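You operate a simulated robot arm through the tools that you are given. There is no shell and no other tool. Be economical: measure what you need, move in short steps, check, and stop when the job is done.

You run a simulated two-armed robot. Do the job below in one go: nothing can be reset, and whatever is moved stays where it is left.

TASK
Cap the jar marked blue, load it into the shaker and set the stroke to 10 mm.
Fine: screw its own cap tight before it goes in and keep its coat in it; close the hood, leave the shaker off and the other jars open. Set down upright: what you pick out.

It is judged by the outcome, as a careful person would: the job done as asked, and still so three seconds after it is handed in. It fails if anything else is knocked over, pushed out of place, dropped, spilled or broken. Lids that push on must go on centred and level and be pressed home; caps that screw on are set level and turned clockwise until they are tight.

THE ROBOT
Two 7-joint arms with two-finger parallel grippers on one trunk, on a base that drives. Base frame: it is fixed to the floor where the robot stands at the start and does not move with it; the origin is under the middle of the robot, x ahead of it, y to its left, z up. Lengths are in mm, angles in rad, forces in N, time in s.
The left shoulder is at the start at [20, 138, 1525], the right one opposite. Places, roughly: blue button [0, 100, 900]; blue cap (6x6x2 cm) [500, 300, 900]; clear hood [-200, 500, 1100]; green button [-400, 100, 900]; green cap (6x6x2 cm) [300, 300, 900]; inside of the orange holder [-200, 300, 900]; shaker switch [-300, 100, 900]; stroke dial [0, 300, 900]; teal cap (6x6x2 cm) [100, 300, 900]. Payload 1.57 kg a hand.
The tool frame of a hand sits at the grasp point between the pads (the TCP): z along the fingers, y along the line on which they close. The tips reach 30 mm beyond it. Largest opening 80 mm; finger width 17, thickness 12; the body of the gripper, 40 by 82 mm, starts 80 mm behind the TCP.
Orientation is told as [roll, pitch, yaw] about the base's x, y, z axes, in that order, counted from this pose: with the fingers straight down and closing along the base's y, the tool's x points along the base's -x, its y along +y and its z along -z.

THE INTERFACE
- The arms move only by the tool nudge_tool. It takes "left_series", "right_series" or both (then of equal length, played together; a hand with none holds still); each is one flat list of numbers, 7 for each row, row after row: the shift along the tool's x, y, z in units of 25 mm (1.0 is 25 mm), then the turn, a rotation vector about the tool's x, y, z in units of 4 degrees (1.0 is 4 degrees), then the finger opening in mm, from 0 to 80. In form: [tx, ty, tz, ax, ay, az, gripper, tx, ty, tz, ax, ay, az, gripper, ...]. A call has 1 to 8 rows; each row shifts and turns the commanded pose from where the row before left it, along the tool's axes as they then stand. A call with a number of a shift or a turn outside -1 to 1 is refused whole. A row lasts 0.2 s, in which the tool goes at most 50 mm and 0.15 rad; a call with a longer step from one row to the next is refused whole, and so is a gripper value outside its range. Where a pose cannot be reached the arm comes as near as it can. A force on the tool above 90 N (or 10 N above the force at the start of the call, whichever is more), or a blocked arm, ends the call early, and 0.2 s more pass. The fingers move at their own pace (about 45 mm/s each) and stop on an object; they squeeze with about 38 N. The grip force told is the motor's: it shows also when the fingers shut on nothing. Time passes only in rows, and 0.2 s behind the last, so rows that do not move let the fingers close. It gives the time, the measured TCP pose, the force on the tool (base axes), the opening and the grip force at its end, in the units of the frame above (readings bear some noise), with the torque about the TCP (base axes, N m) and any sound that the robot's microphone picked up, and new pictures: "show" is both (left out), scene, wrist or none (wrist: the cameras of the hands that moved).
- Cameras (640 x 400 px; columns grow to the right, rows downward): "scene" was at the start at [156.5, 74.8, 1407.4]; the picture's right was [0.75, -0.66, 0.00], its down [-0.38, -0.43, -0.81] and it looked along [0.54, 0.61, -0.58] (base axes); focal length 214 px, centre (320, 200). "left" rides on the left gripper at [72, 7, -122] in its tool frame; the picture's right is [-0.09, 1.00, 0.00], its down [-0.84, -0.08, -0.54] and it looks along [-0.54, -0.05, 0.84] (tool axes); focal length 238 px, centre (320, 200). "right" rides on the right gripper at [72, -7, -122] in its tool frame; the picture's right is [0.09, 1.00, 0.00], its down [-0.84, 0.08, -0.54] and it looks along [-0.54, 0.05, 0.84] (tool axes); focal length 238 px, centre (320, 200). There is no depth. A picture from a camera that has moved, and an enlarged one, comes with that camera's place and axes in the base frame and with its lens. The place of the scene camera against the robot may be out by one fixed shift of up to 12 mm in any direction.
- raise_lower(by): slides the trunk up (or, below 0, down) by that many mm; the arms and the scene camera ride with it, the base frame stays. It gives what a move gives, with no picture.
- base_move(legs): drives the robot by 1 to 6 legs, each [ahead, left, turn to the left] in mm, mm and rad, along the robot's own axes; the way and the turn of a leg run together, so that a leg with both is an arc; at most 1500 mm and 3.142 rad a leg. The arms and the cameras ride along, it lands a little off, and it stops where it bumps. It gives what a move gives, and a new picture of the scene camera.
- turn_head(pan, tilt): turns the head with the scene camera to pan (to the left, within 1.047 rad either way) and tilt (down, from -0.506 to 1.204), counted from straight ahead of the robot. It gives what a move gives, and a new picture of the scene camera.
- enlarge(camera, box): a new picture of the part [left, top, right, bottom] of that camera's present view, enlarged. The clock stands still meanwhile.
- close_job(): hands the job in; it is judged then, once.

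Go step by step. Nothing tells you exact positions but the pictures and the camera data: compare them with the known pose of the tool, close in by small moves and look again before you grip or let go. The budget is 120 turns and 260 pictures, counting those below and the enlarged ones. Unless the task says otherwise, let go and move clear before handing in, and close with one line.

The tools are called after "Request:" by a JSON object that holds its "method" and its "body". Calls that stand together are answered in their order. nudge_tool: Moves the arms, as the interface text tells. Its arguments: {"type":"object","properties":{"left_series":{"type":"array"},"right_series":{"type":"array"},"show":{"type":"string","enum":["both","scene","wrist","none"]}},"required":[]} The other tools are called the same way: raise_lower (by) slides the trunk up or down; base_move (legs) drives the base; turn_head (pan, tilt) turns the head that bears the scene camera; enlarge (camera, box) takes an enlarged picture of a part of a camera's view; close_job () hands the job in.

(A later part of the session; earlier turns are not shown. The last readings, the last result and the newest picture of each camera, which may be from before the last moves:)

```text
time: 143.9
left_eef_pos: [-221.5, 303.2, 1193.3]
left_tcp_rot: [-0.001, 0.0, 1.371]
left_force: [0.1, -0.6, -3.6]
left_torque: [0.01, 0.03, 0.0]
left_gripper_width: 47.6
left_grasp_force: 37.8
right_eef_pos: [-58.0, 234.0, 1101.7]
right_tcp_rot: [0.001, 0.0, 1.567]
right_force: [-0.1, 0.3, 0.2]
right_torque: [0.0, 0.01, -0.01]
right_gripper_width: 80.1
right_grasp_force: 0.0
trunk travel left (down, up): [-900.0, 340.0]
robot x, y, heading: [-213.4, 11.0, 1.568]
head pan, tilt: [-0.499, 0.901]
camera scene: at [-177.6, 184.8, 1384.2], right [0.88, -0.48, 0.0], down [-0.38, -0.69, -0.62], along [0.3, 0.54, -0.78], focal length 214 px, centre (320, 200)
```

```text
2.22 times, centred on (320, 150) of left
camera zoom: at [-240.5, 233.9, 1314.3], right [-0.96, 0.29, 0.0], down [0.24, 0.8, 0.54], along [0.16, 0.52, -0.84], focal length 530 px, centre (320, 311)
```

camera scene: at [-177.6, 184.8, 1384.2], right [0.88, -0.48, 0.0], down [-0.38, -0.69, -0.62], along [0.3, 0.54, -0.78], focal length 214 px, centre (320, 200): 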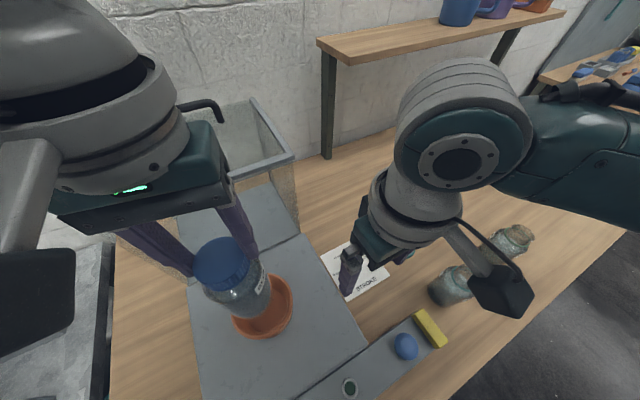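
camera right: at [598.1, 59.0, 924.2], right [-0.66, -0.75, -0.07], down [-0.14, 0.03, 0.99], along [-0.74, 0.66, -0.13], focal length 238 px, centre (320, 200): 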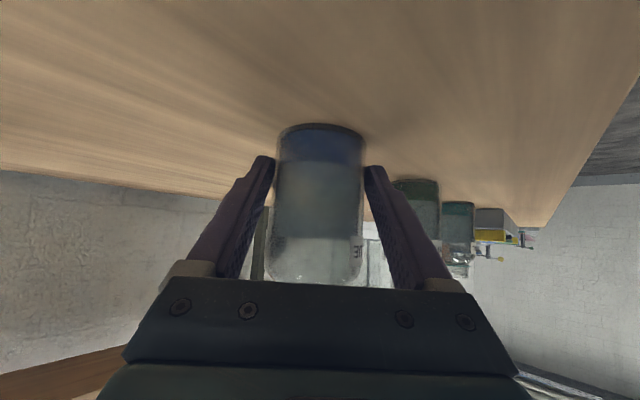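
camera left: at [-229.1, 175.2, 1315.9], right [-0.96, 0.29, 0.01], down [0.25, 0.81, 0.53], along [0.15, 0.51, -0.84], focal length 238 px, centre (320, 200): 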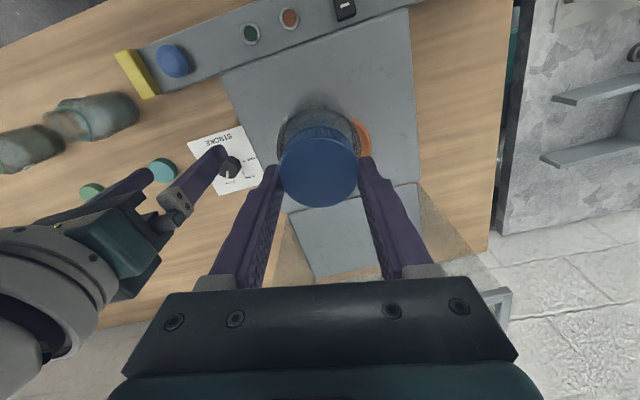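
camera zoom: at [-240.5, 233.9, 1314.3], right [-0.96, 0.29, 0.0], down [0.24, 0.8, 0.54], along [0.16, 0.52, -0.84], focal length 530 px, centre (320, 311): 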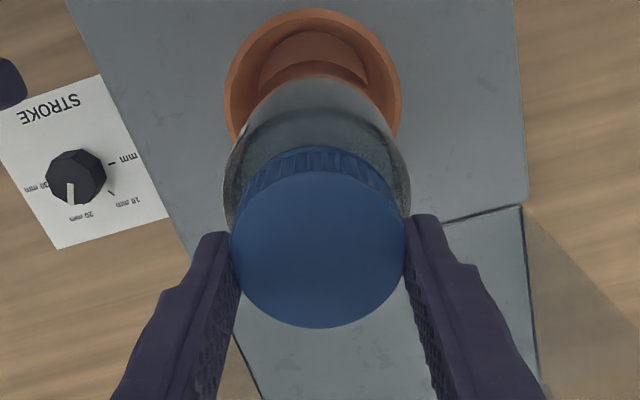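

The holder centre is at about (-217, 304). I'll correct 4 mm and lower the jar to just above the rim for a check.

Request:
{"method": "nudge_tool", "body": {"left_series": [-0.03, -0.16, 0, 0, 0, 0, 40, 0, 0, 0.8, 0, 0, 0, 40, 0, 0, 0.8, 0, 0, 0, 40, 0, 0, 0.8, 0, 0, 0, 40, 0, 0, 0, 0, 0, 0, 40], "show": "scene"}}

Request:
{"method": "enlarge", "body": {"camera": "left", "box": [200, 60, 440, 240]}}

Request:
{"method": "enlarge", "body": {"camera": "scene", "box": [140, 220, 340, 380]}}

```text
time: 145.2
left_eef_pos: [-216.4, 304.5, 1133.8]
left_tcp_rot: [0.001, -0.002, 1.37]
left_force: [0.7, 0.2, -4.8]
left_torque: [0.04, -0.02, 0.02]
left_gripper_width: 47.9
left_grasp_force: 37.1
right_eef_pos: [-58.7, 234.6, 1101.7]
right_tcp_rot: [0.0, 0.002, 1.567]
right_force: [-0.3, -0.1, 0.0]
right_torque: [-0.02, 0.0, 0.02]
right_gripper_width: 80.2
right_grasp_force: 0.1
trunk travel left (down, up): [-900.0, 340.0]
robot x, y, heading: [-213.8, 12.7, 1.564]
head pan, tilt: [-0.499, 0.901]
camera scene: at [-177.5, 184.8, 1384.2], right [0.88, -0.48, 0.0], down [-0.38, -0.69, -0.62], along [0.3, 0.54, -0.78], focal length 214 px, centre (320, 200)
```

scene: 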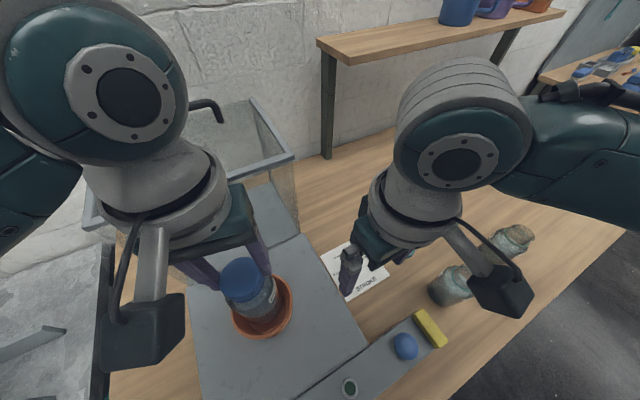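

```text
2.22 times, centred on (320, 150) of left
camera zoom: at [-236.2, 234.7, 1255.6], right [-0.96, 0.29, 0.0], down [0.24, 0.8, 0.54], along [0.16, 0.52, -0.84], focal length 530 px, centre (320, 311)
```

zoom: 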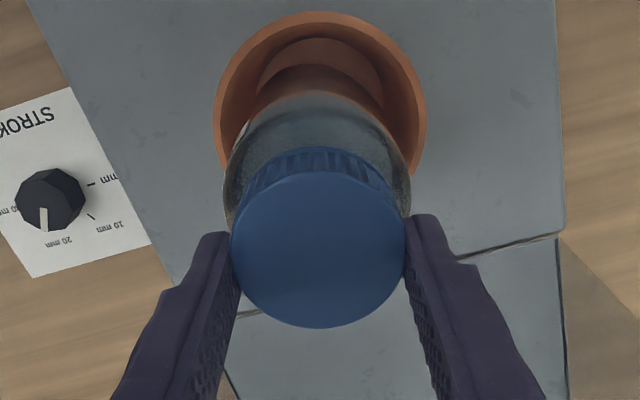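

```text
2.50 times, centred on (240, 300) of scene
camera zoom: at [-177.5, 184.8, 1384.2], right [0.88, -0.48, 0.0], down [-0.38, -0.69, -0.62], along [0.3, 0.54, -0.78], focal length 536 px, centre (520, -50)
```

zoom: 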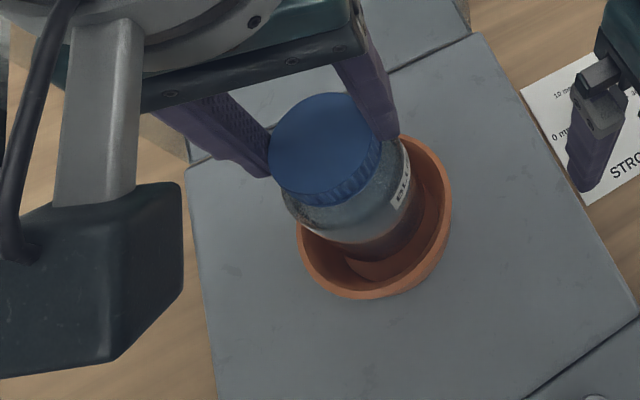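

The jar is centred over the holder. I'll lower it in, watching the force.

Request:
{"method": "nudge_tool", "body": {"left_series": [0, 0, 0.6, 0, 0, 0, 40, 0, 0, 0.6, 0, 0, 0, 40, 0, 0, 0, 0, 0, 0, 40], "show": "none"}}

Request:
{"method": "nudge_tool", "body": {"left_series": [0, 0, 0.5, 0, 0, 0, 40, 0, 0, 0.5, 0, 0, 0, 40, 0, 0, 0, 0, 0, 0, 40], "show": "none"}}

Request:
{"method": "enlarge", "body": {"camera": "scene", "box": [140, 220, 340, 380]}}

Request:
{"method": "enlarge", "body": {"camera": "left", "box": [200, 60, 440, 240]}}

```text
time: 145.9
left_eef_pos: [-216.1, 304.6, 1105.7]
left_tcp_rot: [0.001, 0.001, 1.371]
left_force: [-0.1, 0.1, -2.7]
left_torque: [0.05, 0.02, 0.01]
left_gripper_width: 48.1
left_grasp_force: 37.6
right_eef_pos: [-58.3, 233.8, 1102.7]
right_tcp_rot: [0.002, 0.001, 1.567]
right_force: [-0.1, -0.4, -0.2]
right_torque: [0.0, -0.02, 0.0]
right_gripper_width: 79.8
right_grasp_force: 0.1
trunk travel left (down, up): [-900.0, 340.0]
robot x, y, heading: [-211.4, 7.1, 1.565]
head pan, tilt: [-0.499, 0.901]
```

```text
time: 146.8
left_eef_pos: [-216.5, 307.2, 1082.5]
left_tcp_rot: [-0.004, -0.006, 1.37]
left_force: [1.2, -8.6, 43.5]
left_torque: [-0.29, 0.02, 0.02]
left_gripper_width: 48.1
left_grasp_force: 38.0
right_eef_pos: [-58.1, 236.1, 1102.6]
right_tcp_rot: [0.002, 0.002, 1.566]
right_force: [0.0, -0.3, 0.4]
right_torque: [0.01, -0.01, -0.01]
right_gripper_width: 79.8
right_grasp_force: 0.0
trunk travel left (down, up): [-900.0, 340.0]
robot x, y, heading: [-211.0, 8.0, 1.572]
head pan, tilt: [-0.499, 0.901]
```

```text
2.50 times, centred on (240, 300) of scene
camera zoom: at [-177.5, 185.4, 1385.1], right [0.88, -0.48, 0.0], down [-0.38, -0.69, -0.62], along [0.3, 0.54, -0.78], focal length 536 px, centre (520, -50)
```

zoom: 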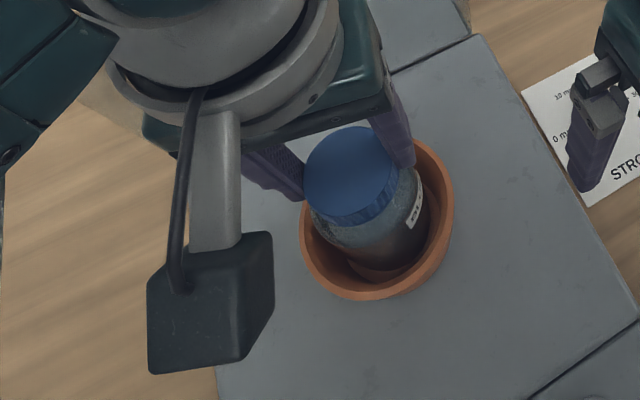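

```text
2.22 times, centred on (320, 150) of left
camera zoom: at [-236.2, 236.7, 1202.6], right [-0.96, 0.29, 0.0], down [0.24, 0.8, 0.55], along [0.16, 0.52, -0.84], focal length 530 px, centre (320, 311)
```

zoom: 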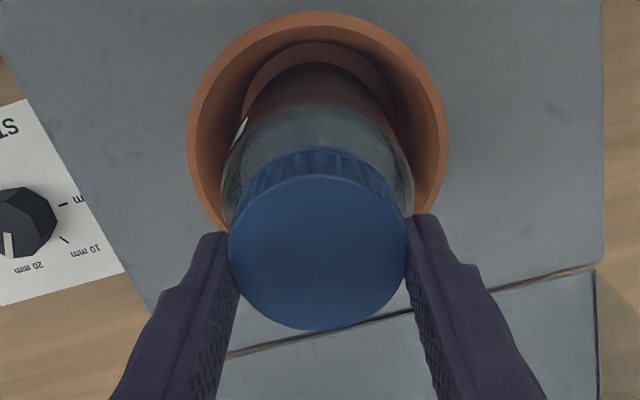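

The jar touched the back wall of the tapered holder; it is too far back. I'll lift, come 8 mm towards me and lower again.

Request:
{"method": "nudge_tool", "body": {"left_series": [0, 0, -0.4, 0, 0, 0, 40, 0, 0, -0.5, 0, 0, 0, 40, 0.31, -0.06, 0, 0, 0, 0, 40, 0, 0, 0, 0, 0, 0, 40], "show": "none"}}

Request:
{"method": "enlarge", "body": {"camera": "scene", "box": [160, 220, 320, 350]}}

Request:
{"method": "nudge_tool", "body": {"left_series": [0, 0, 0.4, 0, 0, 0, 40, 0, 0, 0.4, 0, 0, 0, 40, 0, 0, 0, 0, 0, 0, 40], "show": "none"}}

Request:
{"method": "nudge_tool", "body": {"left_series": [0, 0, 0.2, 0, 0, 0, 40, 0, 0, 0, 0, 0, 0, 40], "show": "none"}}

```text
time: 147.8
left_eef_pos: [-216.5, 298.4, 1102.2]
left_tcp_rot: [0.002, -0.005, 1.371]
left_force: [-0.3, 9.3, -3.2]
left_torque: [1.33, 0.05, 0.0]
left_gripper_width: 47.8
left_grasp_force: 37.8
right_eef_pos: [-59.1, 237.0, 1103.3]
right_tcp_rot: [0.002, 0.001, 1.567]
right_force: [-0.7, 0.7, 0.4]
right_torque: [0.04, -0.01, 0.0]
right_gripper_width: 80.0
right_grasp_force: 0.1
trunk travel left (down, up): [-900.0, 340.0]
robot x, y, heading: [-214.1, 7.2, 1.565]
head pan, tilt: [-0.499, 0.901]
```

```text
3.08 times, centred on (240, 285) of scene
camera zoom: at [-177.6, 185.9, 1384.5], right [0.88, -0.48, 0.0], down [-0.38, -0.69, -0.62], along [0.3, 0.55, -0.78], focal length 660 px, centre (566, -62)
```

zoom: 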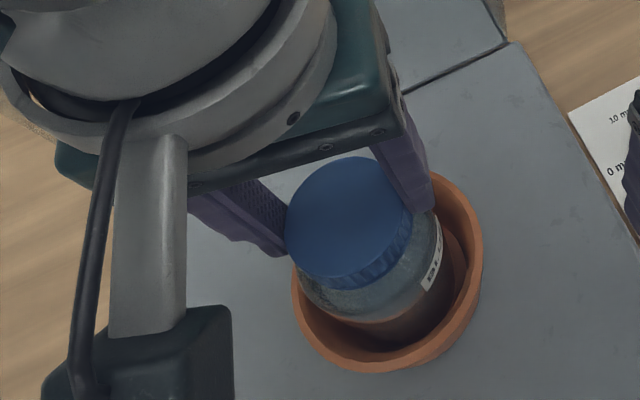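

```text
time: 148.6
left_eef_pos: [-216.3, 298.2, 1080.8]
left_tcp_rot: [0.003, -0.003, 1.371]
left_force: [0.0, 11.4, 3.0]
left_torque: [1.22, 0.01, -0.06]
left_gripper_width: 48.2
left_grasp_force: 38.2
right_eef_pos: [-58.0, 236.4, 1103.3]
right_tcp_rot: [0.001, 0.001, 1.566]
right_force: [0.4, -0.1, -0.9]
right_torque: [0.01, 0.02, 0.01]
right_gripper_width: 79.9
right_grasp_force: 0.1
trunk travel left (down, up): [-900.0, 340.0]
robot x, y, heading: [-213.6, 9.8, 1.559]
head pan, tilt: [-0.499, 0.901]
```

```text
time: 149.2
left_eef_pos: [-215.2, 299.7, 1078.5]
left_tcp_rot: [-0.003, -0.004, 1.371]
left_force: [-1.7, 1.3, 44.2]
left_torque: [0.03, 0.1, -0.03]
left_gripper_width: 48.0
left_grasp_force: 37.6
right_eef_pos: [-58.8, 236.5, 1104.1]
right_tcp_rot: [0.002, 0.0, 1.569]
right_force: [-0.4, 1.0, 0.1]
right_torque: [0.01, -0.03, 0.0]
right_gripper_width: 80.3
right_grasp_force: 0.0
trunk travel left (down, up): [-900.0, 340.0]
robot x, y, heading: [-212.5, 9.3, 1.565]
head pan, tilt: [-0.499, 0.901]
```

Request:
{"method": "nudge_tool", "body": {"left_series": [0, 0, -0.06, 0, 0, 0, 40, 0, 0, 0, 0, 0, 0, 40], "show": "scene"}}

Request:
{"method": "enlarge", "body": {"camera": "scene", "box": [180, 240, 310, 350]}}

Request:
{"method": "enlarge", "body": {"camera": "left", "box": [200, 60, 440, 240]}}

```text
time: 149.8
left_eef_pos: [-217.1, 300.4, 1080.5]
left_tcp_rot: [0.002, -0.005, 1.371]
left_force: [-1.1, 3.3, 28.1]
left_torque: [0.34, -0.18, -0.04]
left_gripper_width: 47.8
left_grasp_force: 38.2
right_eef_pos: [-59.1, 236.4, 1103.4]
right_tcp_rot: [0.001, -0.002, 1.569]
right_force: [0.4, 0.3, 0.6]
right_torque: [-0.02, 0.01, -0.02]
right_gripper_width: 80.0
right_grasp_force: 0.0
trunk travel left (down, up): [-900.0, 340.0]
robot x, y, heading: [-212.5, 8.9, 1.569]
head pan, tilt: [-0.499, 0.901]
camera scene: at [-177.6, 186.2, 1384.5], right [0.88, -0.48, 0.0], down [-0.38, -0.68, -0.62], along [0.3, 0.55, -0.78], focal length 214 px, centre (320, 200)
```

scene: 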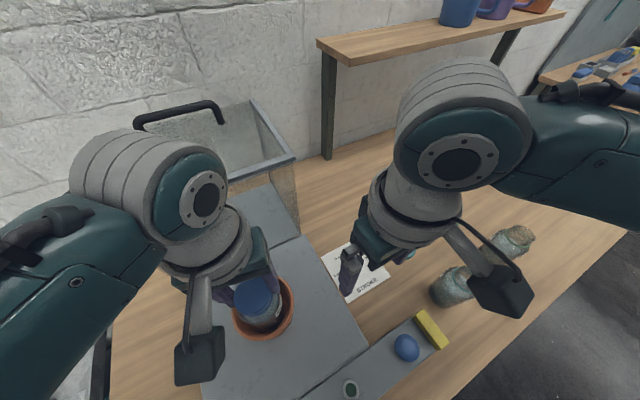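

```text
3.64 times, centred on (245, 295) of scene
camera zoom: at [-177.6, 186.2, 1384.5], right [0.88, -0.48, 0.0], down [-0.38, -0.68, -0.62], along [0.3, 0.55, -0.78], focal length 780 px, centre (593, -146)
```

zoom: 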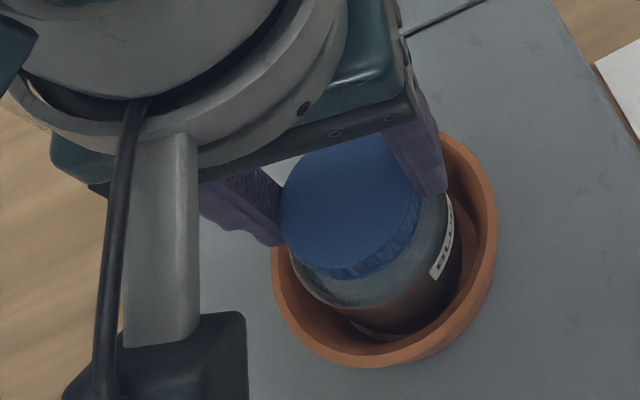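

```text
2.22 times, centred on (320, 150) of left
camera zoom: at [-236.8, 229.0, 1199.2], right [-0.96, 0.29, 0.0], down [0.24, 0.8, 0.55], along [0.16, 0.52, -0.84], focal length 530 px, centre (320, 311)
```

zoom: 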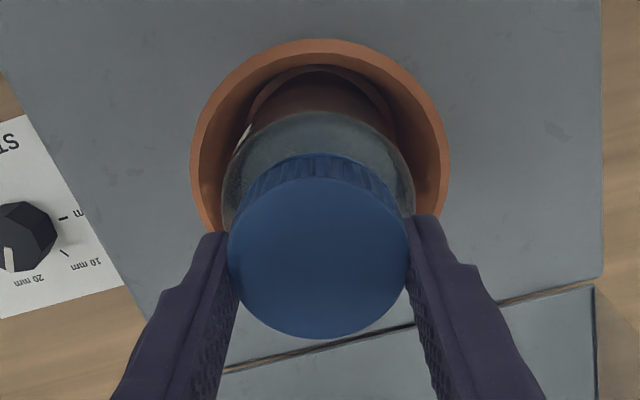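

The jar bottom (about 940) matches the holder floor and the load is even. I'll release the cap and lift off.

Request:
{"method": "nudge_tool", "body": {"left_series": [0, 0, -0.04, 0, 0, 0, 40, 0, 0, 0, 0, 0, 0, 52, 0, 0, 0, 0, 0, 0, 62, 0, 0, 0, 0, 0, 0, 70, 0, 0, 0, 0, 0, 0, 70, 0, 0, -0.5, 0, 0, 0, 70, 0, 0, -1, 0, 0, 0, 70, 0, 0, -1, 0, 0, 0, 70], "show": "both"}}

Request:
{"method": "enlarge", "body": {"camera": "left", "box": [200, 60, 440, 240]}}

Request:
{"method": "enlarge", "body": {"camera": "scene", "box": [180, 240, 310, 350]}}

```text
time: 151.6
left_eef_pos: [-218.0, 298.5, 1143.6]
left_tcp_rot: [0.002, 0.0, 1.371]
left_force: [0.0, 0.3, -0.6]
left_torque: [-0.01, -0.03, 0.01]
left_gripper_width: 70.1
left_grasp_force: 0.0
right_eef_pos: [-58.6, 235.3, 1103.2]
right_tcp_rot: [0.002, 0.002, 1.568]
right_force: [-0.4, 1.2, -0.1]
right_torque: [-0.01, -0.01, 0.02]
right_gripper_width: 80.3
right_grasp_force: 0.1
trunk travel left (down, up): [-900.0, 340.0]
robot x, y, heading: [-211.2, 13.0, 1.563]
head pan, tilt: [-0.499, 0.901]
camera scene: at [-177.5, 184.9, 1384.2], right [0.88, -0.48, 0.0], down [-0.38, -0.69, -0.62], along [0.3, 0.54, -0.78], focal length 214 px, centre (320, 200)
camera left: at [-238.1, 227.9, 1264.4], right [-0.96, 0.29, 0.0], down [0.24, 0.81, 0.54], along [0.16, 0.52, -0.84], focal length 238 px, centre (320, 200)
```

scene: 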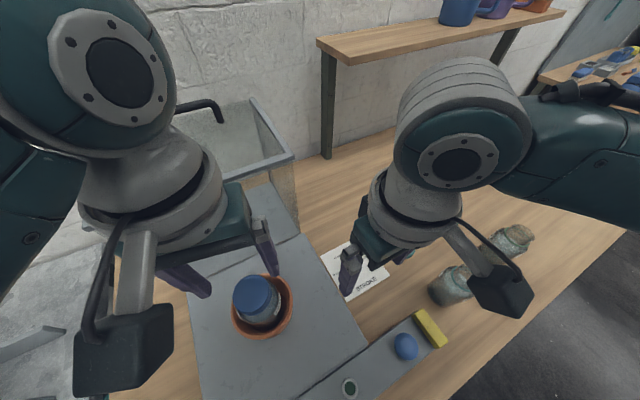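
left: 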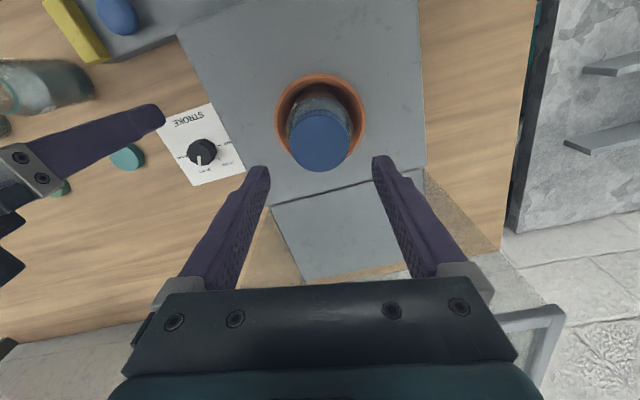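

```text
2.22 times, centred on (320, 150) of left
camera zoom: at [-238.1, 227.9, 1264.4], right [-0.96, 0.29, 0.0], down [0.24, 0.81, 0.54], along [0.16, 0.52, -0.84], focal length 530 px, centre (320, 311)
```

zoom: 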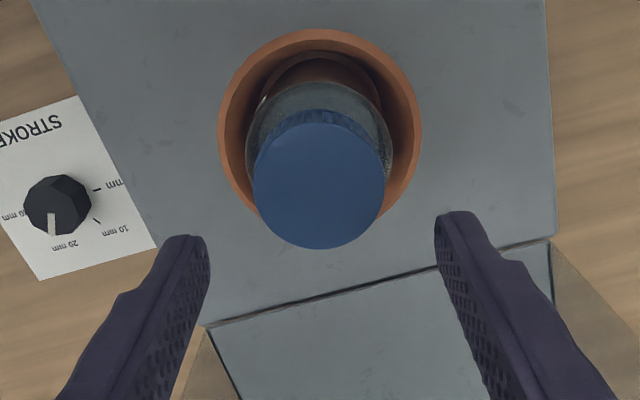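

```text
3.64 times, centred on (245, 295) of scene
camera zoom: at [-177.5, 184.9, 1384.2], right [0.88, -0.48, 0.0], down [-0.38, -0.69, -0.62], along [0.3, 0.54, -0.78], focal length 780 px, centre (593, -146)
```

zoom: 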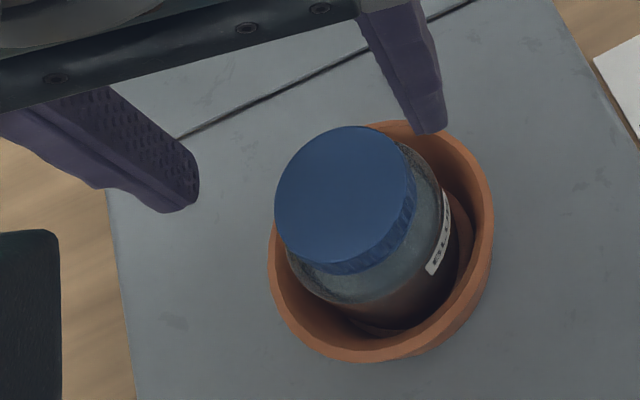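

The jar stands upright in the holder. Next the dial: I'll raise the left hand and shift the base right so the right hand can reach it.

Request:
{"method": "nudge_tool", "body": {"left_series": [0, 0, -1, 0, 0, 0, 70, 0, 0, -1, 0, 0, 0, 70, 0, 0, -1, 0, 0, 0, 70, 0, 0, -1, 0, 0, 0, 70], "right_series": [0, 0, 0, 0, 0, 0, 60, 0, 0, 0, 0, 0, 0, 60, 0, 0, 0, 0, 0, 0, 60, 0, 0, 0, 0, 0, 0, 60], "show": "none"}}

Request:
{"method": "base_move", "body": {"legs": [[0, -150, 0]]}}

Request:
{"method": "turn_head", "body": {"pan": 0.25, "tilt": 0.85}}

Request:
{"method": "enlarge", "body": {"camera": "right", "box": [0, 0, 640, 400]}}

```text
time: 152.6
left_eef_pos: [-218.7, 295.4, 1242.3]
left_tcp_rot: [0.001, 0.002, 1.372]
left_force: [-0.1, -0.2, -1.0]
left_torque: [-0.01, -0.01, 0.02]
left_gripper_width: 70.2
left_grasp_force: 0.0
right_eef_pos: [-57.8, 234.8, 1102.3]
right_tcp_rot: [0.001, 0.0, 1.567]
right_force: [0.3, -0.3, -0.3]
right_torque: [0.01, 0.01, 0.01]
right_gripper_width: 60.0
right_grasp_force: 0.1
trunk travel left (down, up): [-900.0, 340.0]
robot x, y, heading: [-213.6, 9.3, 1.559]
head pan, tilt: [-0.499, 0.901]
```

```text
time: 153.9
left_eef_pos: [-71.4, 295.1, 1241.4]
left_tcp_rot: [-0.001, 0.001, 1.371]
left_force: [0.4, 0.6, -0.5]
left_torque: [-0.02, 0.01, -0.03]
left_gripper_width: 69.7
left_grasp_force: 0.1
right_eef_pos: [87.8, 233.8, 1101.3]
right_tcp_rot: [0.001, 0.001, 1.567]
right_force: [0.4, -0.4, 0.1]
right_torque: [0.0, -0.01, 0.01]
right_gripper_width: 60.2
right_grasp_force: 0.1
trunk travel left (down, up): [-900.0, 340.0]
robot x, y, heading: [-63.2, 7.5, 1.569]
head pan, tilt: [-0.499, 0.901]
camera scene: at [-30.3, 184.1, 1384.2], right [0.88, -0.48, 0.0], down [-0.38, -0.69, -0.62], along [0.3, 0.54, -0.78], focal length 214 px, centre (320, 200)
```

scene: 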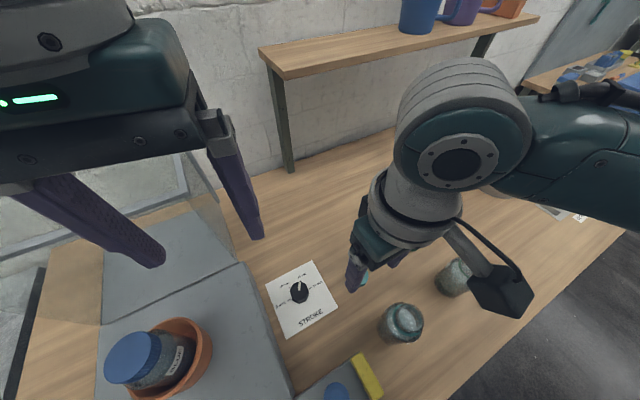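

```text
time: 155.0
left_eef_pos: [-71.6, 295.4, 1242.4]
left_tcp_rot: [0.002, 0.0, 1.369]
left_force: [-0.2, -0.3, 0.0]
left_torque: [-0.03, 0.04, 0.0]
left_gripper_width: 70.1
left_grasp_force: 0.0
right_eef_pos: [87.8, 233.7, 1102.3]
right_tcp_rot: [0.001, 0.001, 1.569]
right_force: [0.6, 0.4, 0.7]
right_torque: [-0.03, -0.01, 0.0]
right_gripper_width: 59.9
right_grasp_force: 0.0
trunk travel left (down, up): [-900.0, 340.0]
robot x, y, heading: [-67.3, 6.3, 1.568]
head pan, tilt: [0.25, 0.85]
camera scene: at [-85.6, 193.9, 1388.1], right [0.97, 0.24, 0.0], down [0.18, -0.73, -0.66], along [-0.16, 0.64, -0.75], focal length 214 px, centre (320, 200)
```

scene: 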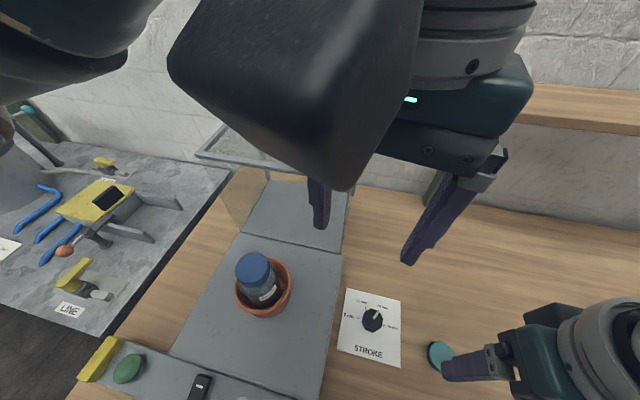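

```text
1.00 times, centred on (320, 200) of right (not enlarged: the box is as wide or as high as the picture)
camera zoom: at [95.6, 160.4, 1224.4], right [-1.0, -0.09, 0.0], down [-0.07, 0.84, 0.54], along [-0.05, 0.54, -0.84], focal length 238 px, centre (320, 200)
```

zoom: 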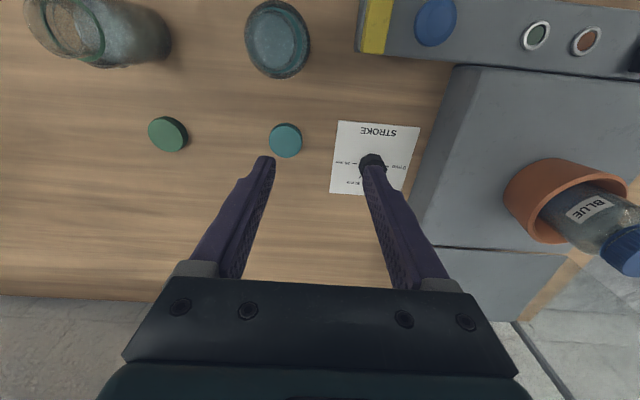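

The left hand is in the way, so I'll turn the head aside and move the left hand back to the left first.

Request:
{"method": "turn_head", "body": {"pan": -0.3, "tilt": 1.0}}

Request:
{"method": "nudge_tool", "body": {"left_series": [0.19, 0.94, 0, 0, 0, 0, 70, 0.19, 0.94, 0, 0, 0, 0, 70, 0.19, 0.94, 0, 0, 0, 0, 70, 0.19, 0.94, 0, 0, 0, 0, 70, 0.19, 0.94, 0, 0, 0, 0, 70], "right_series": [-0.5, 0.9, 0.7, 0, 0, 0, 60, -0.5, 0.9, 0.7, 0, 0, 0, 60, -0.5, 0.9, 0.7, 0, 0, 0, 60, -0.5, 0.4, 0.7, 0, 0, 0, 60, 0, 0, 0.7, 0, 0, 0, 60], "show": "both"}}

```text
time: 156.0
left_eef_pos: [-70.6, 295.5, 1242.0]
left_tcp_rot: [0.0, -0.001, 1.369]
left_force: [-0.9, 1.1, 0.3]
left_torque: [0.0, 0.01, 0.03]
left_gripper_width: 70.3
left_grasp_force: 0.0
right_eef_pos: [88.0, 233.3, 1102.0]
right_tcp_rot: [0.002, 0.002, 1.567]
right_force: [-0.6, 0.5, 0.1]
right_torque: [0.01, -0.01, 0.0]
right_gripper_width: 60.0
right_grasp_force: 0.1
trunk travel left (down, up): [-900.0, 340.0]
robot x, y, heading: [-64.6, 8.6, 1.567]
head pan, tilt: [-0.3, 1.0]
camera scene: at [-45.8, 184.5, 1377.0], right [0.95, -0.3, 0.0], down [-0.25, -0.8, -0.54], along [0.16, 0.52, -0.84], focal length 214 px, centre (320, 200)
```

scene: 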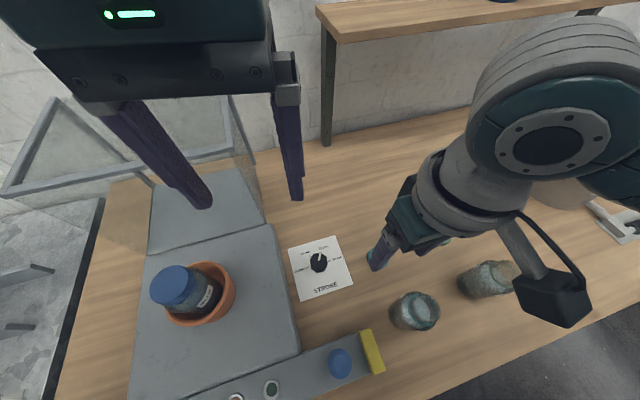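

```text
time: 157.2
left_eef_pos: [-189.9, 294.7, 1243.4]
left_tcp_rot: [0.0, -0.001, 1.369]
left_force: [0.8, 0.1, 0.2]
left_torque: [0.03, 0.0, 0.02]
left_gripper_width: 69.9
left_grasp_force: 0.1
right_eef_pos: [11.0, 284.5, 1016.6]
right_tcp_rot: [0.002, 0.002, 1.567]
right_force: [0.6, -0.2, -0.2]
right_torque: [0.0, -0.03, 0.02]
right_gripper_width: 60.1
right_grasp_force: 0.1
trunk travel left (down, up): [-900.0, 340.0]
robot x, y, heading: [-67.8, 11.7, 1.562]
head pan, tilt: [-0.3, 1.0]
camera scene: at [-45.7, 184.5, 1377.0], right [0.95, -0.3, 0.0], down [-0.25, -0.8, -0.54], along [0.16, 0.52, -0.84], focal length 214 px, centre (320, 200)
camera right: at [18.1, 211.5, 1137.6], right [-1.0, -0.09, 0.0], down [-0.07, 0.84, 0.54], along [-0.05, 0.54, -0.84], focal length 238 px, centre (320, 200)
camera left: at [-209.9, 224.5, 1364.4], right [-0.96, 0.29, 0.0], down [0.24, 0.8, 0.54], along [0.16, 0.52, -0.84], focal length 238 px, centre (320, 200)
```

scene: 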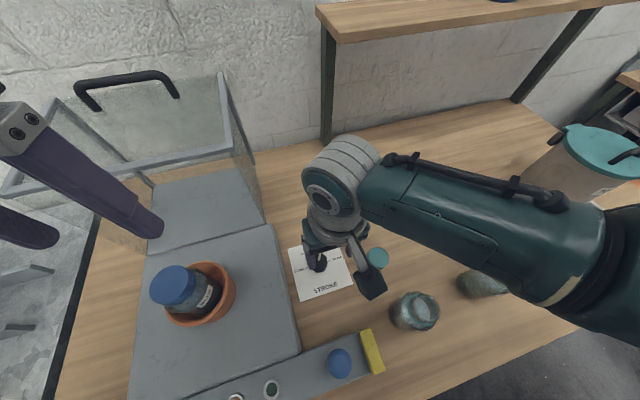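
right: 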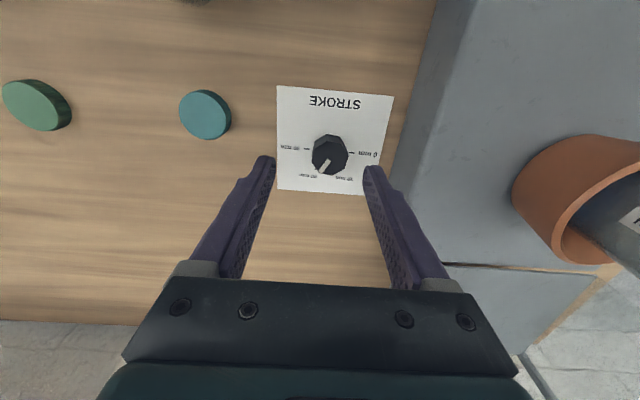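
left: 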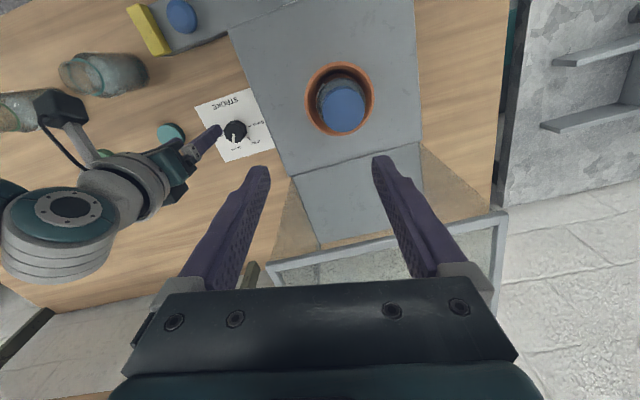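

Request:
{"method": "enlarge", "body": {"camera": "right", "box": [270, 80, 400, 200]}}

Request:
{"method": "enlarge", "body": {"camera": "scene", "box": [40, 60, 280, 230]}}

```text
3.33 times, centred on (335, 140) of right
camera zoom: at [18.1, 211.5, 1137.6], right [-1.0, -0.09, 0.0], down [-0.07, 0.84, 0.54], along [-0.05, 0.54, -0.84], focal length 794 px, centre (270, 400)
```

zoom: 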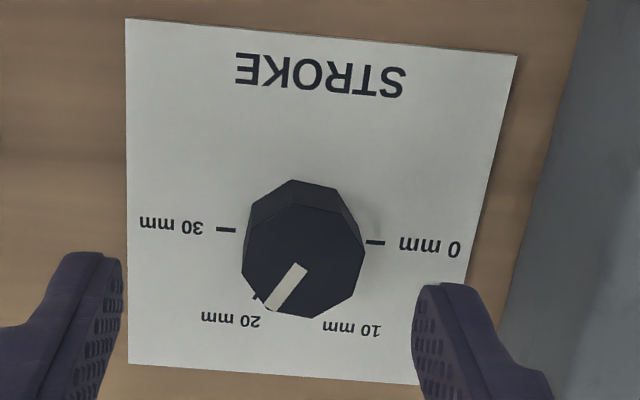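

```text
2.35 times, centred on (160, 145) of scene
camera zoom: at [-45.7, 184.5, 1377.0], right [0.95, -0.3, 0.0], down [-0.25, -0.8, -0.54], along [0.16, 0.52, -0.84], focal length 505 px, centre (696, 329)
```

zoom: 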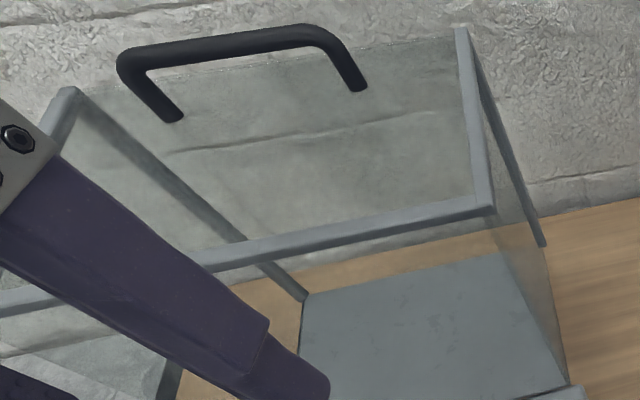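

The plate reads 0, 10, 20, 30 mm at 60° steps and the pointer is at 20, so it needs one 60° step counter-clockwise. I'll align the right hand above the knob, raise both hands and lower the trunk for reach.

Request:
{"method": "nudge_tool", "body": {"left_series": [0, 0, -1, 0, 0, 0, 70, 0, 0, -1, 0, 0, 0, 70, 0, 0, -1, 0, 0, 0, 70, 0, 0, -1, 0, 0, 0, 70], "right_series": [0, 0, -1, 0, 0, 0, 60, 0, 0, -1, 0, 0, 0, 60, 0, 0, -1, 0, 0, 0, 60, 0, 0, -1, 0, 0, 0, 60], "show": "none"}}

Request:
{"method": "raise_lower", "body": {"by": -180}}

Request:
{"method": "nudge_tool", "body": {"right_series": [-0.6, 0.3, 0, 0, 0, 0, 60, -0.62, 0.3, 0, 0, 0, 0, 60, 0, 0, 0, 0, 0, 0, 60], "show": "both"}}

Request:
{"method": "enlarge", "body": {"camera": "right", "box": [250, 90, 400, 210]}}

```text
time: 158.2
left_eef_pos: [-193.4, 294.0, 1342.0]
left_tcp_rot: [0.0, -0.001, 1.373]
left_force: [0.1, 0.6, -0.7]
left_torque: [-0.05, 0.0, -0.01]
left_gripper_width: 70.0
left_grasp_force: 0.2
right_eef_pos: [11.6, 283.7, 1116.5]
right_tcp_rot: [0.002, 0.001, 1.568]
right_force: [0.2, -0.1, 0.4]
right_torque: [-0.02, 0.01, -0.04]
right_gripper_width: 60.0
right_grasp_force: 0.0
trunk travel left (down, up): [-900.0, 340.0]
robot x, y, heading: [-63.3, 12.1, 1.566]
head pan, tilt: [-0.3, 1.0]
```

```text
time: 160.2
left_eef_pos: [-193.3, 294.0, 1162.1]
left_tcp_rot: [-0.001, -0.001, 1.37]
left_force: [-0.3, 0.4, 0.7]
left_torque: [0.0, 0.01, 0.0]
left_gripper_width: 69.8
left_grasp_force: 0.1
right_eef_pos: [11.8, 283.4, 936.5]
right_tcp_rot: [0.002, 0.002, 1.569]
right_force: [0.2, 0.2, 0.4]
right_torque: [-0.01, -0.01, 0.01]
right_gripper_width: 59.9
right_grasp_force: 0.1
trunk travel left (down, up): [-720.0, 520.0]
robot x, y, heading: [-66.2, 10.1, 1.567]
head pan, tilt: [-0.3, 1.0]
```

```text
time: 161.0
left_eef_pos: [-192.3, 293.8, 1161.6]
left_tcp_rot: [0.0, 0.0, 1.371]
left_force: [1.0, -0.6, 0.5]
left_torque: [0.03, 0.01, 0.02]
left_gripper_width: 70.0
left_grasp_force: 0.2
right_eef_pos: [-4.3, 314.3, 935.1]
right_tcp_rot: [0.002, 0.001, 1.566]
right_force: [0.2, 0.2, 0.4]
right_torque: [0.01, -0.02, 0.0]
right_gripper_width: 59.9
right_grasp_force: 0.0
trunk travel left (down, up): [-720.0, 520.0]
robot x, y, heading: [-65.8, 10.1, 1.564]
head pan, tilt: [-0.3, 1.0]
camera scene: at [-45.8, 184.5, 1197.0], right [0.95, -0.3, 0.0], down [-0.25, -0.8, -0.54], along [0.16, 0.52, -0.84], focal length 214 px, centre (320, 200)
camera right: at [3.2, 241.4, 1056.9], right [-1.0, -0.09, 0.0], down [-0.07, 0.84, 0.54], along [-0.05, 0.54, -0.84], focal length 238 px, centre (320, 200)
```

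scene: 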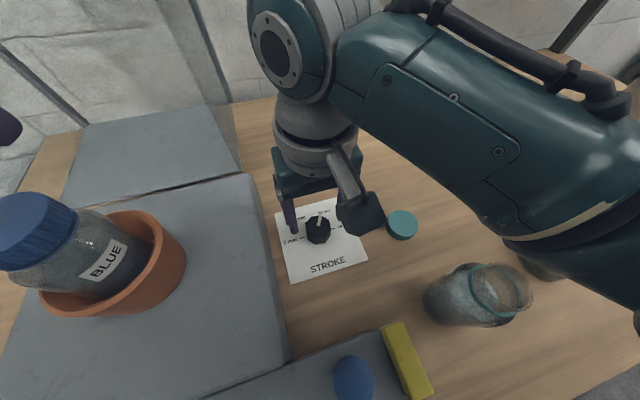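
right: 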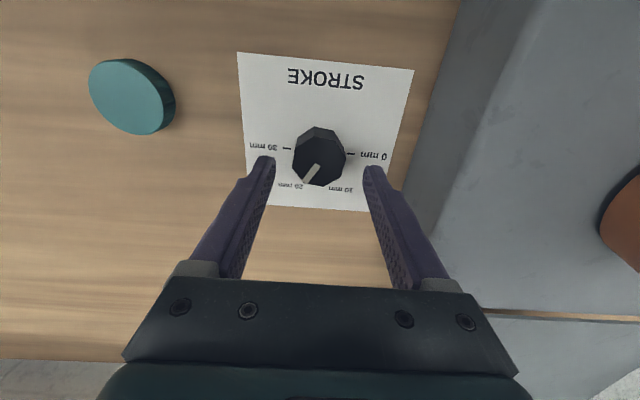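

```text
3.33 times, centred on (325, 150) of right
camera zoom: at [3.2, 241.4, 1056.9], right [-1.0, -0.09, 0.0], down [-0.07, 0.84, 0.54], along [-0.05, 0.54, -0.84], focal length 794 px, centre (303, 367)
```

zoom: 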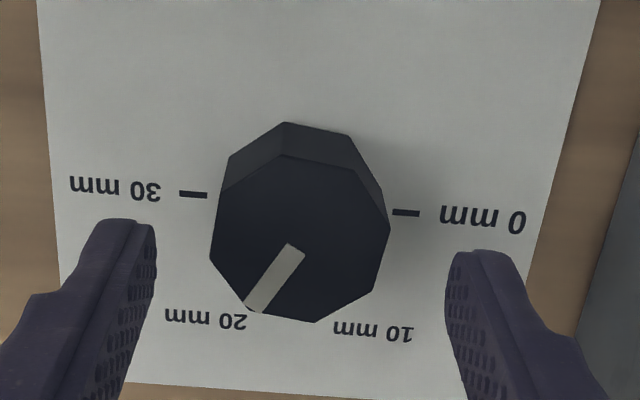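

I'll centre, lower around the knob and grip it.

Request:
{"method": "nudge_tool", "body": {"right_series": [-0.08, -0.04, 0.7, 0, 0, 0, 60, 0, 0, 0.6, 0, 0, 0, 60, 0, 0, 0.1, 0, 0, 0, 60, 0, 0, 0, 0, 0, 0, 60], "show": "wrist"}}

Request:
{"method": "enlarge", "body": {"camera": "right", "box": [240, 110, 400, 240]}}

```text
time: 162.0
left_eef_pos: [-193.6, 294.3, 1161.2]
left_tcp_rot: [-0.001, 0.001, 1.369]
left_force: [-0.4, -0.3, 0.3]
left_torque: [-0.01, 0.02, -0.01]
left_gripper_width: 69.9
left_grasp_force: 0.0
right_eef_pos: [-2.1, 316.3, 902.4]
right_tcp_rot: [0.002, 0.001, 1.567]
right_force: [-0.4, -0.1, 0.1]
right_torque: [-0.02, -0.02, -0.03]
right_gripper_width: 60.0
right_grasp_force: 0.1
trunk travel left (down, up): [-720.0, 520.0]
robot x, y, heading: [-68.2, 15.1, 1.566]
head pan, tilt: [-0.3, 1.0]
camera right: at [5.0, 243.3, 1023.2], right [-1.0, -0.09, 0.0], down [-0.07, 0.84, 0.54], along [-0.05, 0.54, -0.84], focal length 238 px, centre (320, 200)
```

right: 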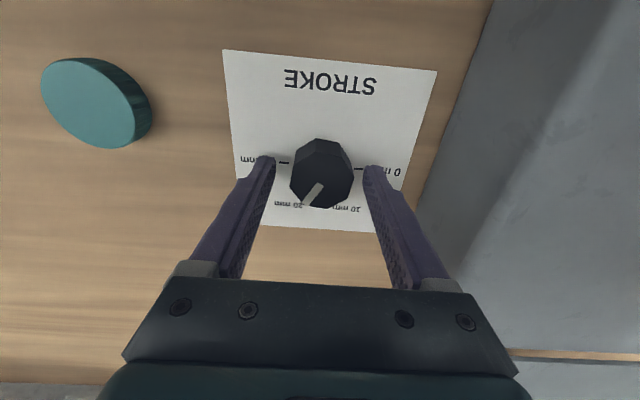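

```text
3.08 times, centred on (320, 175) of right
camera zoom: at [5.0, 243.3, 1023.2], right [-1.0, -0.09, 0.0], down [-0.07, 0.84, 0.54], along [-0.05, 0.54, -0.84], focal length 733 px, centre (320, 277)
```

zoom: 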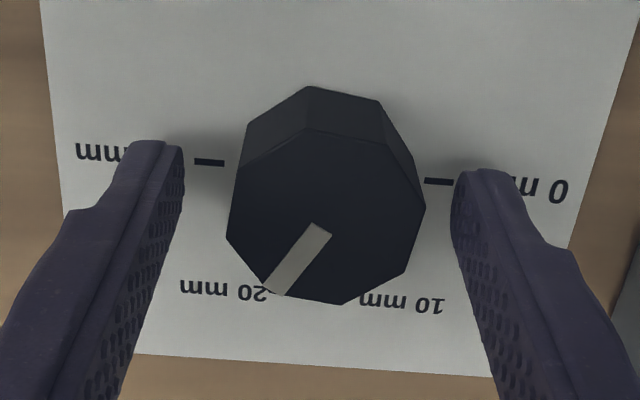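

Centred on the knob with 14 mm overlap. Gripping and turning 60° counter-clockwise.

Request:
{"method": "nudge_tool", "body": {"right_series": [0, 0, 0, 0, 0, 0, 45, 0, 0, 0, 0, 0, 0, 35, 0, 0, 0, 0, 0, 0, 35, 0, 0, 0, 0, 0, -1, 35, 0, 0, 0, 0, 0, -1, 35, 0, 0, 0, 0, 0, -1, 35, 0, 0, 0, 0, 0, -1, 35, 0, 0, 0, 0, 0, -1, 35], "show": "none"}}

Request:
{"method": "nudge_tool", "body": {"right_series": [0, 0, 0, 0, 0, -1, 35, 0, 0, 0, 0, 0, -1, 35, 0, 0, 0, 0, 0, -1, 35, 0, 0, 0, 0, 0, -1, 35, 0, 0, 0, 0, 0, -1, 35, 0, 0, 0, 0, 0, -1, 35, 0, 0, 0, 0, 0, -1, 35, 0, 0, 0, 0, 0, 0, 35], "show": "wrist"}}

Request:
{"method": "enlarge", "body": {"camera": "right", "box": [240, 110, 400, 240]}}

```text
time: 163.8
left_eef_pos: [-193.6, 295.5, 1161.0]
left_tcp_rot: [0.001, 0.002, 1.371]
left_force: [0.7, -0.3, 0.1]
left_torque: [-0.02, 0.03, -0.01]
left_gripper_width: 70.0
left_grasp_force: 0.1
right_eef_pos: [-3.4, 317.4, 900.8]
right_tcp_rot: [0.003, 0.0, 1.918]
right_force: [-3.9, -1.0, 6.9]
right_torque: [-0.66, -0.56, -0.03]
right_gripper_width: 40.3
right_grasp_force: 45.2
trunk travel left (down, up): [-720.0, 520.0]
robot x, y, heading: [-65.8, 8.2, 1.565]
head pan, tilt: [-0.3, 1.0]
```

```text
time: 165.6
left_eef_pos: [-192.4, 294.4, 1161.9]
left_tcp_rot: [0.002, 0.0, 1.372]
left_force: [-0.3, 0.2, -0.7]
left_torque: [0.05, 0.05, 0.0]
left_gripper_width: 69.9
left_grasp_force: 0.0
right_eef_pos: [-3.0, 316.0, 901.8]
right_tcp_rot: [0.003, -0.002, 2.406]
right_force: [-4.4, -6.7, 21.7]
right_torque: [0.36, -0.08, -0.03]
right_gripper_width: 39.3
right_grasp_force: 44.3
trunk travel left (down, up): [-720.0, 520.0]
robot x, y, heading: [-67.2, 8.7, 1.564]
head pan, tilt: [-0.3, 1.0]
camera right: at [55.5, 272.2, 1022.3], right [-0.6, -0.8, 0.0], down [-0.67, 0.5, 0.54], along [-0.44, 0.32, -0.84], focal length 238 px, centre (320, 200)
```

right: 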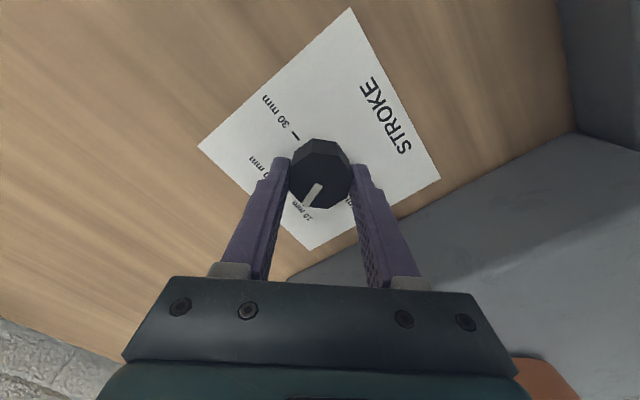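

```text
3.08 times, centred on (320, 175) of right
camera zoom: at [55.5, 272.2, 1022.3], right [-0.6, -0.8, 0.0], down [-0.67, 0.5, 0.54], along [-0.44, 0.32, -0.84], focal length 733 px, centre (320, 277)
```

zoom: 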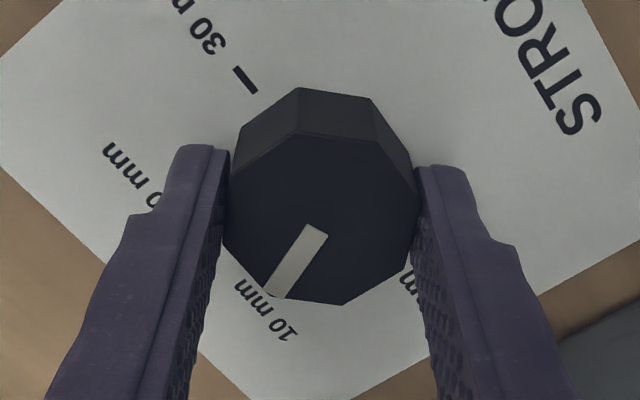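

Request:
{"method": "nudge_tool", "body": {"right_series": [0, 0, 0, 0, 0, -1, 35, 0, 0, 0, 0, 0, -1, 35, 0, 0, 0, 0, 0, -1, 35, 0, 0, 0, 0, 0, 0, 35, 0, 0, 0, 0, 0, 0, 60, 0, 0, 0, 0, 0, 0, 60, 0, 0, -1, 0, 0, 0, 60, 0, 0, -1, 0, 0, 0, 60], "show": "wrist"}}

Request:
{"method": "enlarge", "body": {"camera": "right", "box": [240, 80, 400, 210]}}

```text
time: 167.4
left_eef_pos: [-193.1, 294.0, 1162.0]
left_tcp_rot: [-0.001, 0.001, 1.369]
left_force: [0.6, -0.3, -0.6]
left_torque: [-0.01, -0.04, 0.0]
left_gripper_width: 69.9
left_grasp_force: 0.0
right_eef_pos: [-1.8, 317.3, 950.9]
right_tcp_rot: [0.004, -0.002, 2.617]
right_force: [-0.1, -0.3, 0.4]
right_torque: [0.02, -0.02, 0.04]
right_gripper_width: 60.0
right_grasp_force: 0.0
trunk travel left (down, up): [-720.0, 520.0]
robot x, y, heading: [-67.0, 10.0, 1.566]
head pan, tilt: [-0.3, 1.0]
camera right: at [63.8, 286.3, 1072.9], right [-0.42, -0.91, 0.0], down [-0.76, 0.35, 0.54], along [-0.49, 0.23, -0.84], focal length 238 px, centre (320, 200)
```

right: 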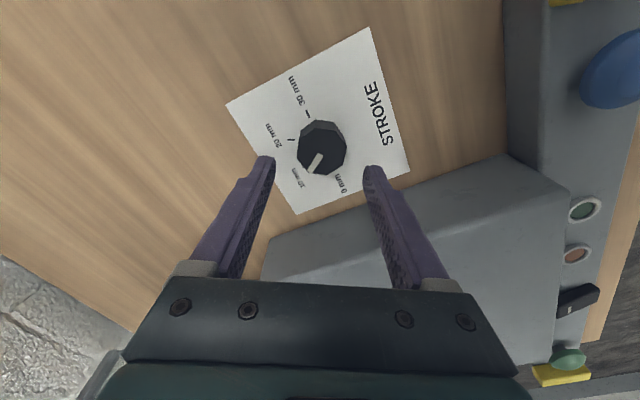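

```text
3.08 times, centred on (320, 145) of right
camera zoom: at [63.8, 286.3, 1072.9], right [-0.42, -0.91, 0.0], down [-0.76, 0.35, 0.54], along [-0.49, 0.23, -0.84], focal length 733 px, centre (320, 369)
```

zoom: 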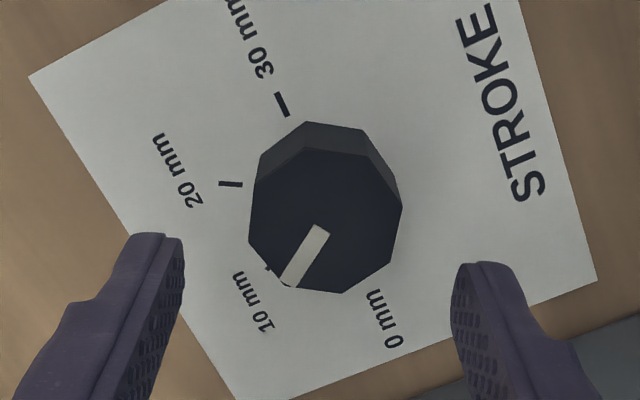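

The pointer reads about 124° against the 10 mm tick at 120°, so I'll trim it back 4° clockwise.

Request:
{"method": "nudge_tool", "body": {"right_series": [0, 0, 1, 0, 0, 0, 60, 0, 0, 1, 0, 0, 0, 60, 0, 0, 0, 0, 0, 0, 45, 0, 0, 0, 0, 0, 0, 35, 0, 0, 0, 0, 0, 0, 35, 0, 0, 0, 0, 0, 1, 35, 0, 0, 0, 0, 0, 0, 35, 0, 0, 0, 0, 0, 0, 60], "show": "none"}}

Request:
{"method": "nudge_tool", "body": {"right_series": [0, 0, 0, 0, 0, 0, 60, 0, 0, -1, 0, 0, 0, 60, 0, 0, -1, 0, 0, 0, 60, 0, 0, 0, 0, 0, 0, 60], "show": "none"}}

Request:
{"method": "enlarge", "body": {"camera": "right", "box": [240, 80, 400, 210]}}

```text
time: 169.2
left_eef_pos: [-193.1, 293.9, 1161.7]
left_tcp_rot: [-0.002, 0.002, 1.369]
left_force: [0.1, -0.2, 0.2]
left_torque: [-0.01, -0.01, 0.01]
left_gripper_width: 70.1
left_grasp_force: 0.0
right_eef_pos: [-3.4, 316.6, 901.3]
right_tcp_rot: [0.001, 0.002, 2.544]
right_force: [0.6, -0.6, 0.1]
right_torque: [0.0, 0.01, 0.02]
right_gripper_width: 60.4
right_grasp_force: 0.0
trunk travel left (down, up): [-720.0, 520.0]
robot x, y, heading: [-64.2, 9.8, 1.564]
head pan, tilt: [-0.3, 1.0]
```

```text
time: 170.2
left_eef_pos: [-193.1, 294.1, 1160.3]
left_tcp_rot: [0.0, 0.0, 1.369]
left_force: [-0.5, -0.2, -0.1]
left_torque: [-0.01, -0.02, -0.03]
left_gripper_width: 70.1
left_grasp_force: 0.0
right_eef_pos: [-2.2, 316.3, 951.4]
right_tcp_rot: [0.002, 0.001, 2.544]
right_force: [-0.1, -0.2, 0.9]
right_torque: [-0.01, -0.02, -0.04]
right_gripper_width: 59.9
right_grasp_force: 0.1
trunk travel left (down, up): [-720.0, 520.0]
robot x, y, heading: [-63.0, 8.7, 1.566]
head pan, tilt: [-0.3, 1.0]
```

```text
3.08 times, centred on (320, 145) of right
camera zoom: at [61.6, 280.5, 1072.7], right [-0.48, -0.88, 0.0], down [-0.73, 0.41, 0.54], along [-0.48, 0.26, -0.84], focal length 733 px, centre (320, 369)
```

zoom: 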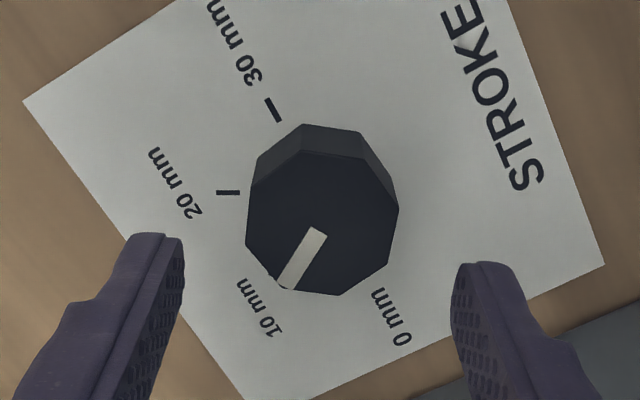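

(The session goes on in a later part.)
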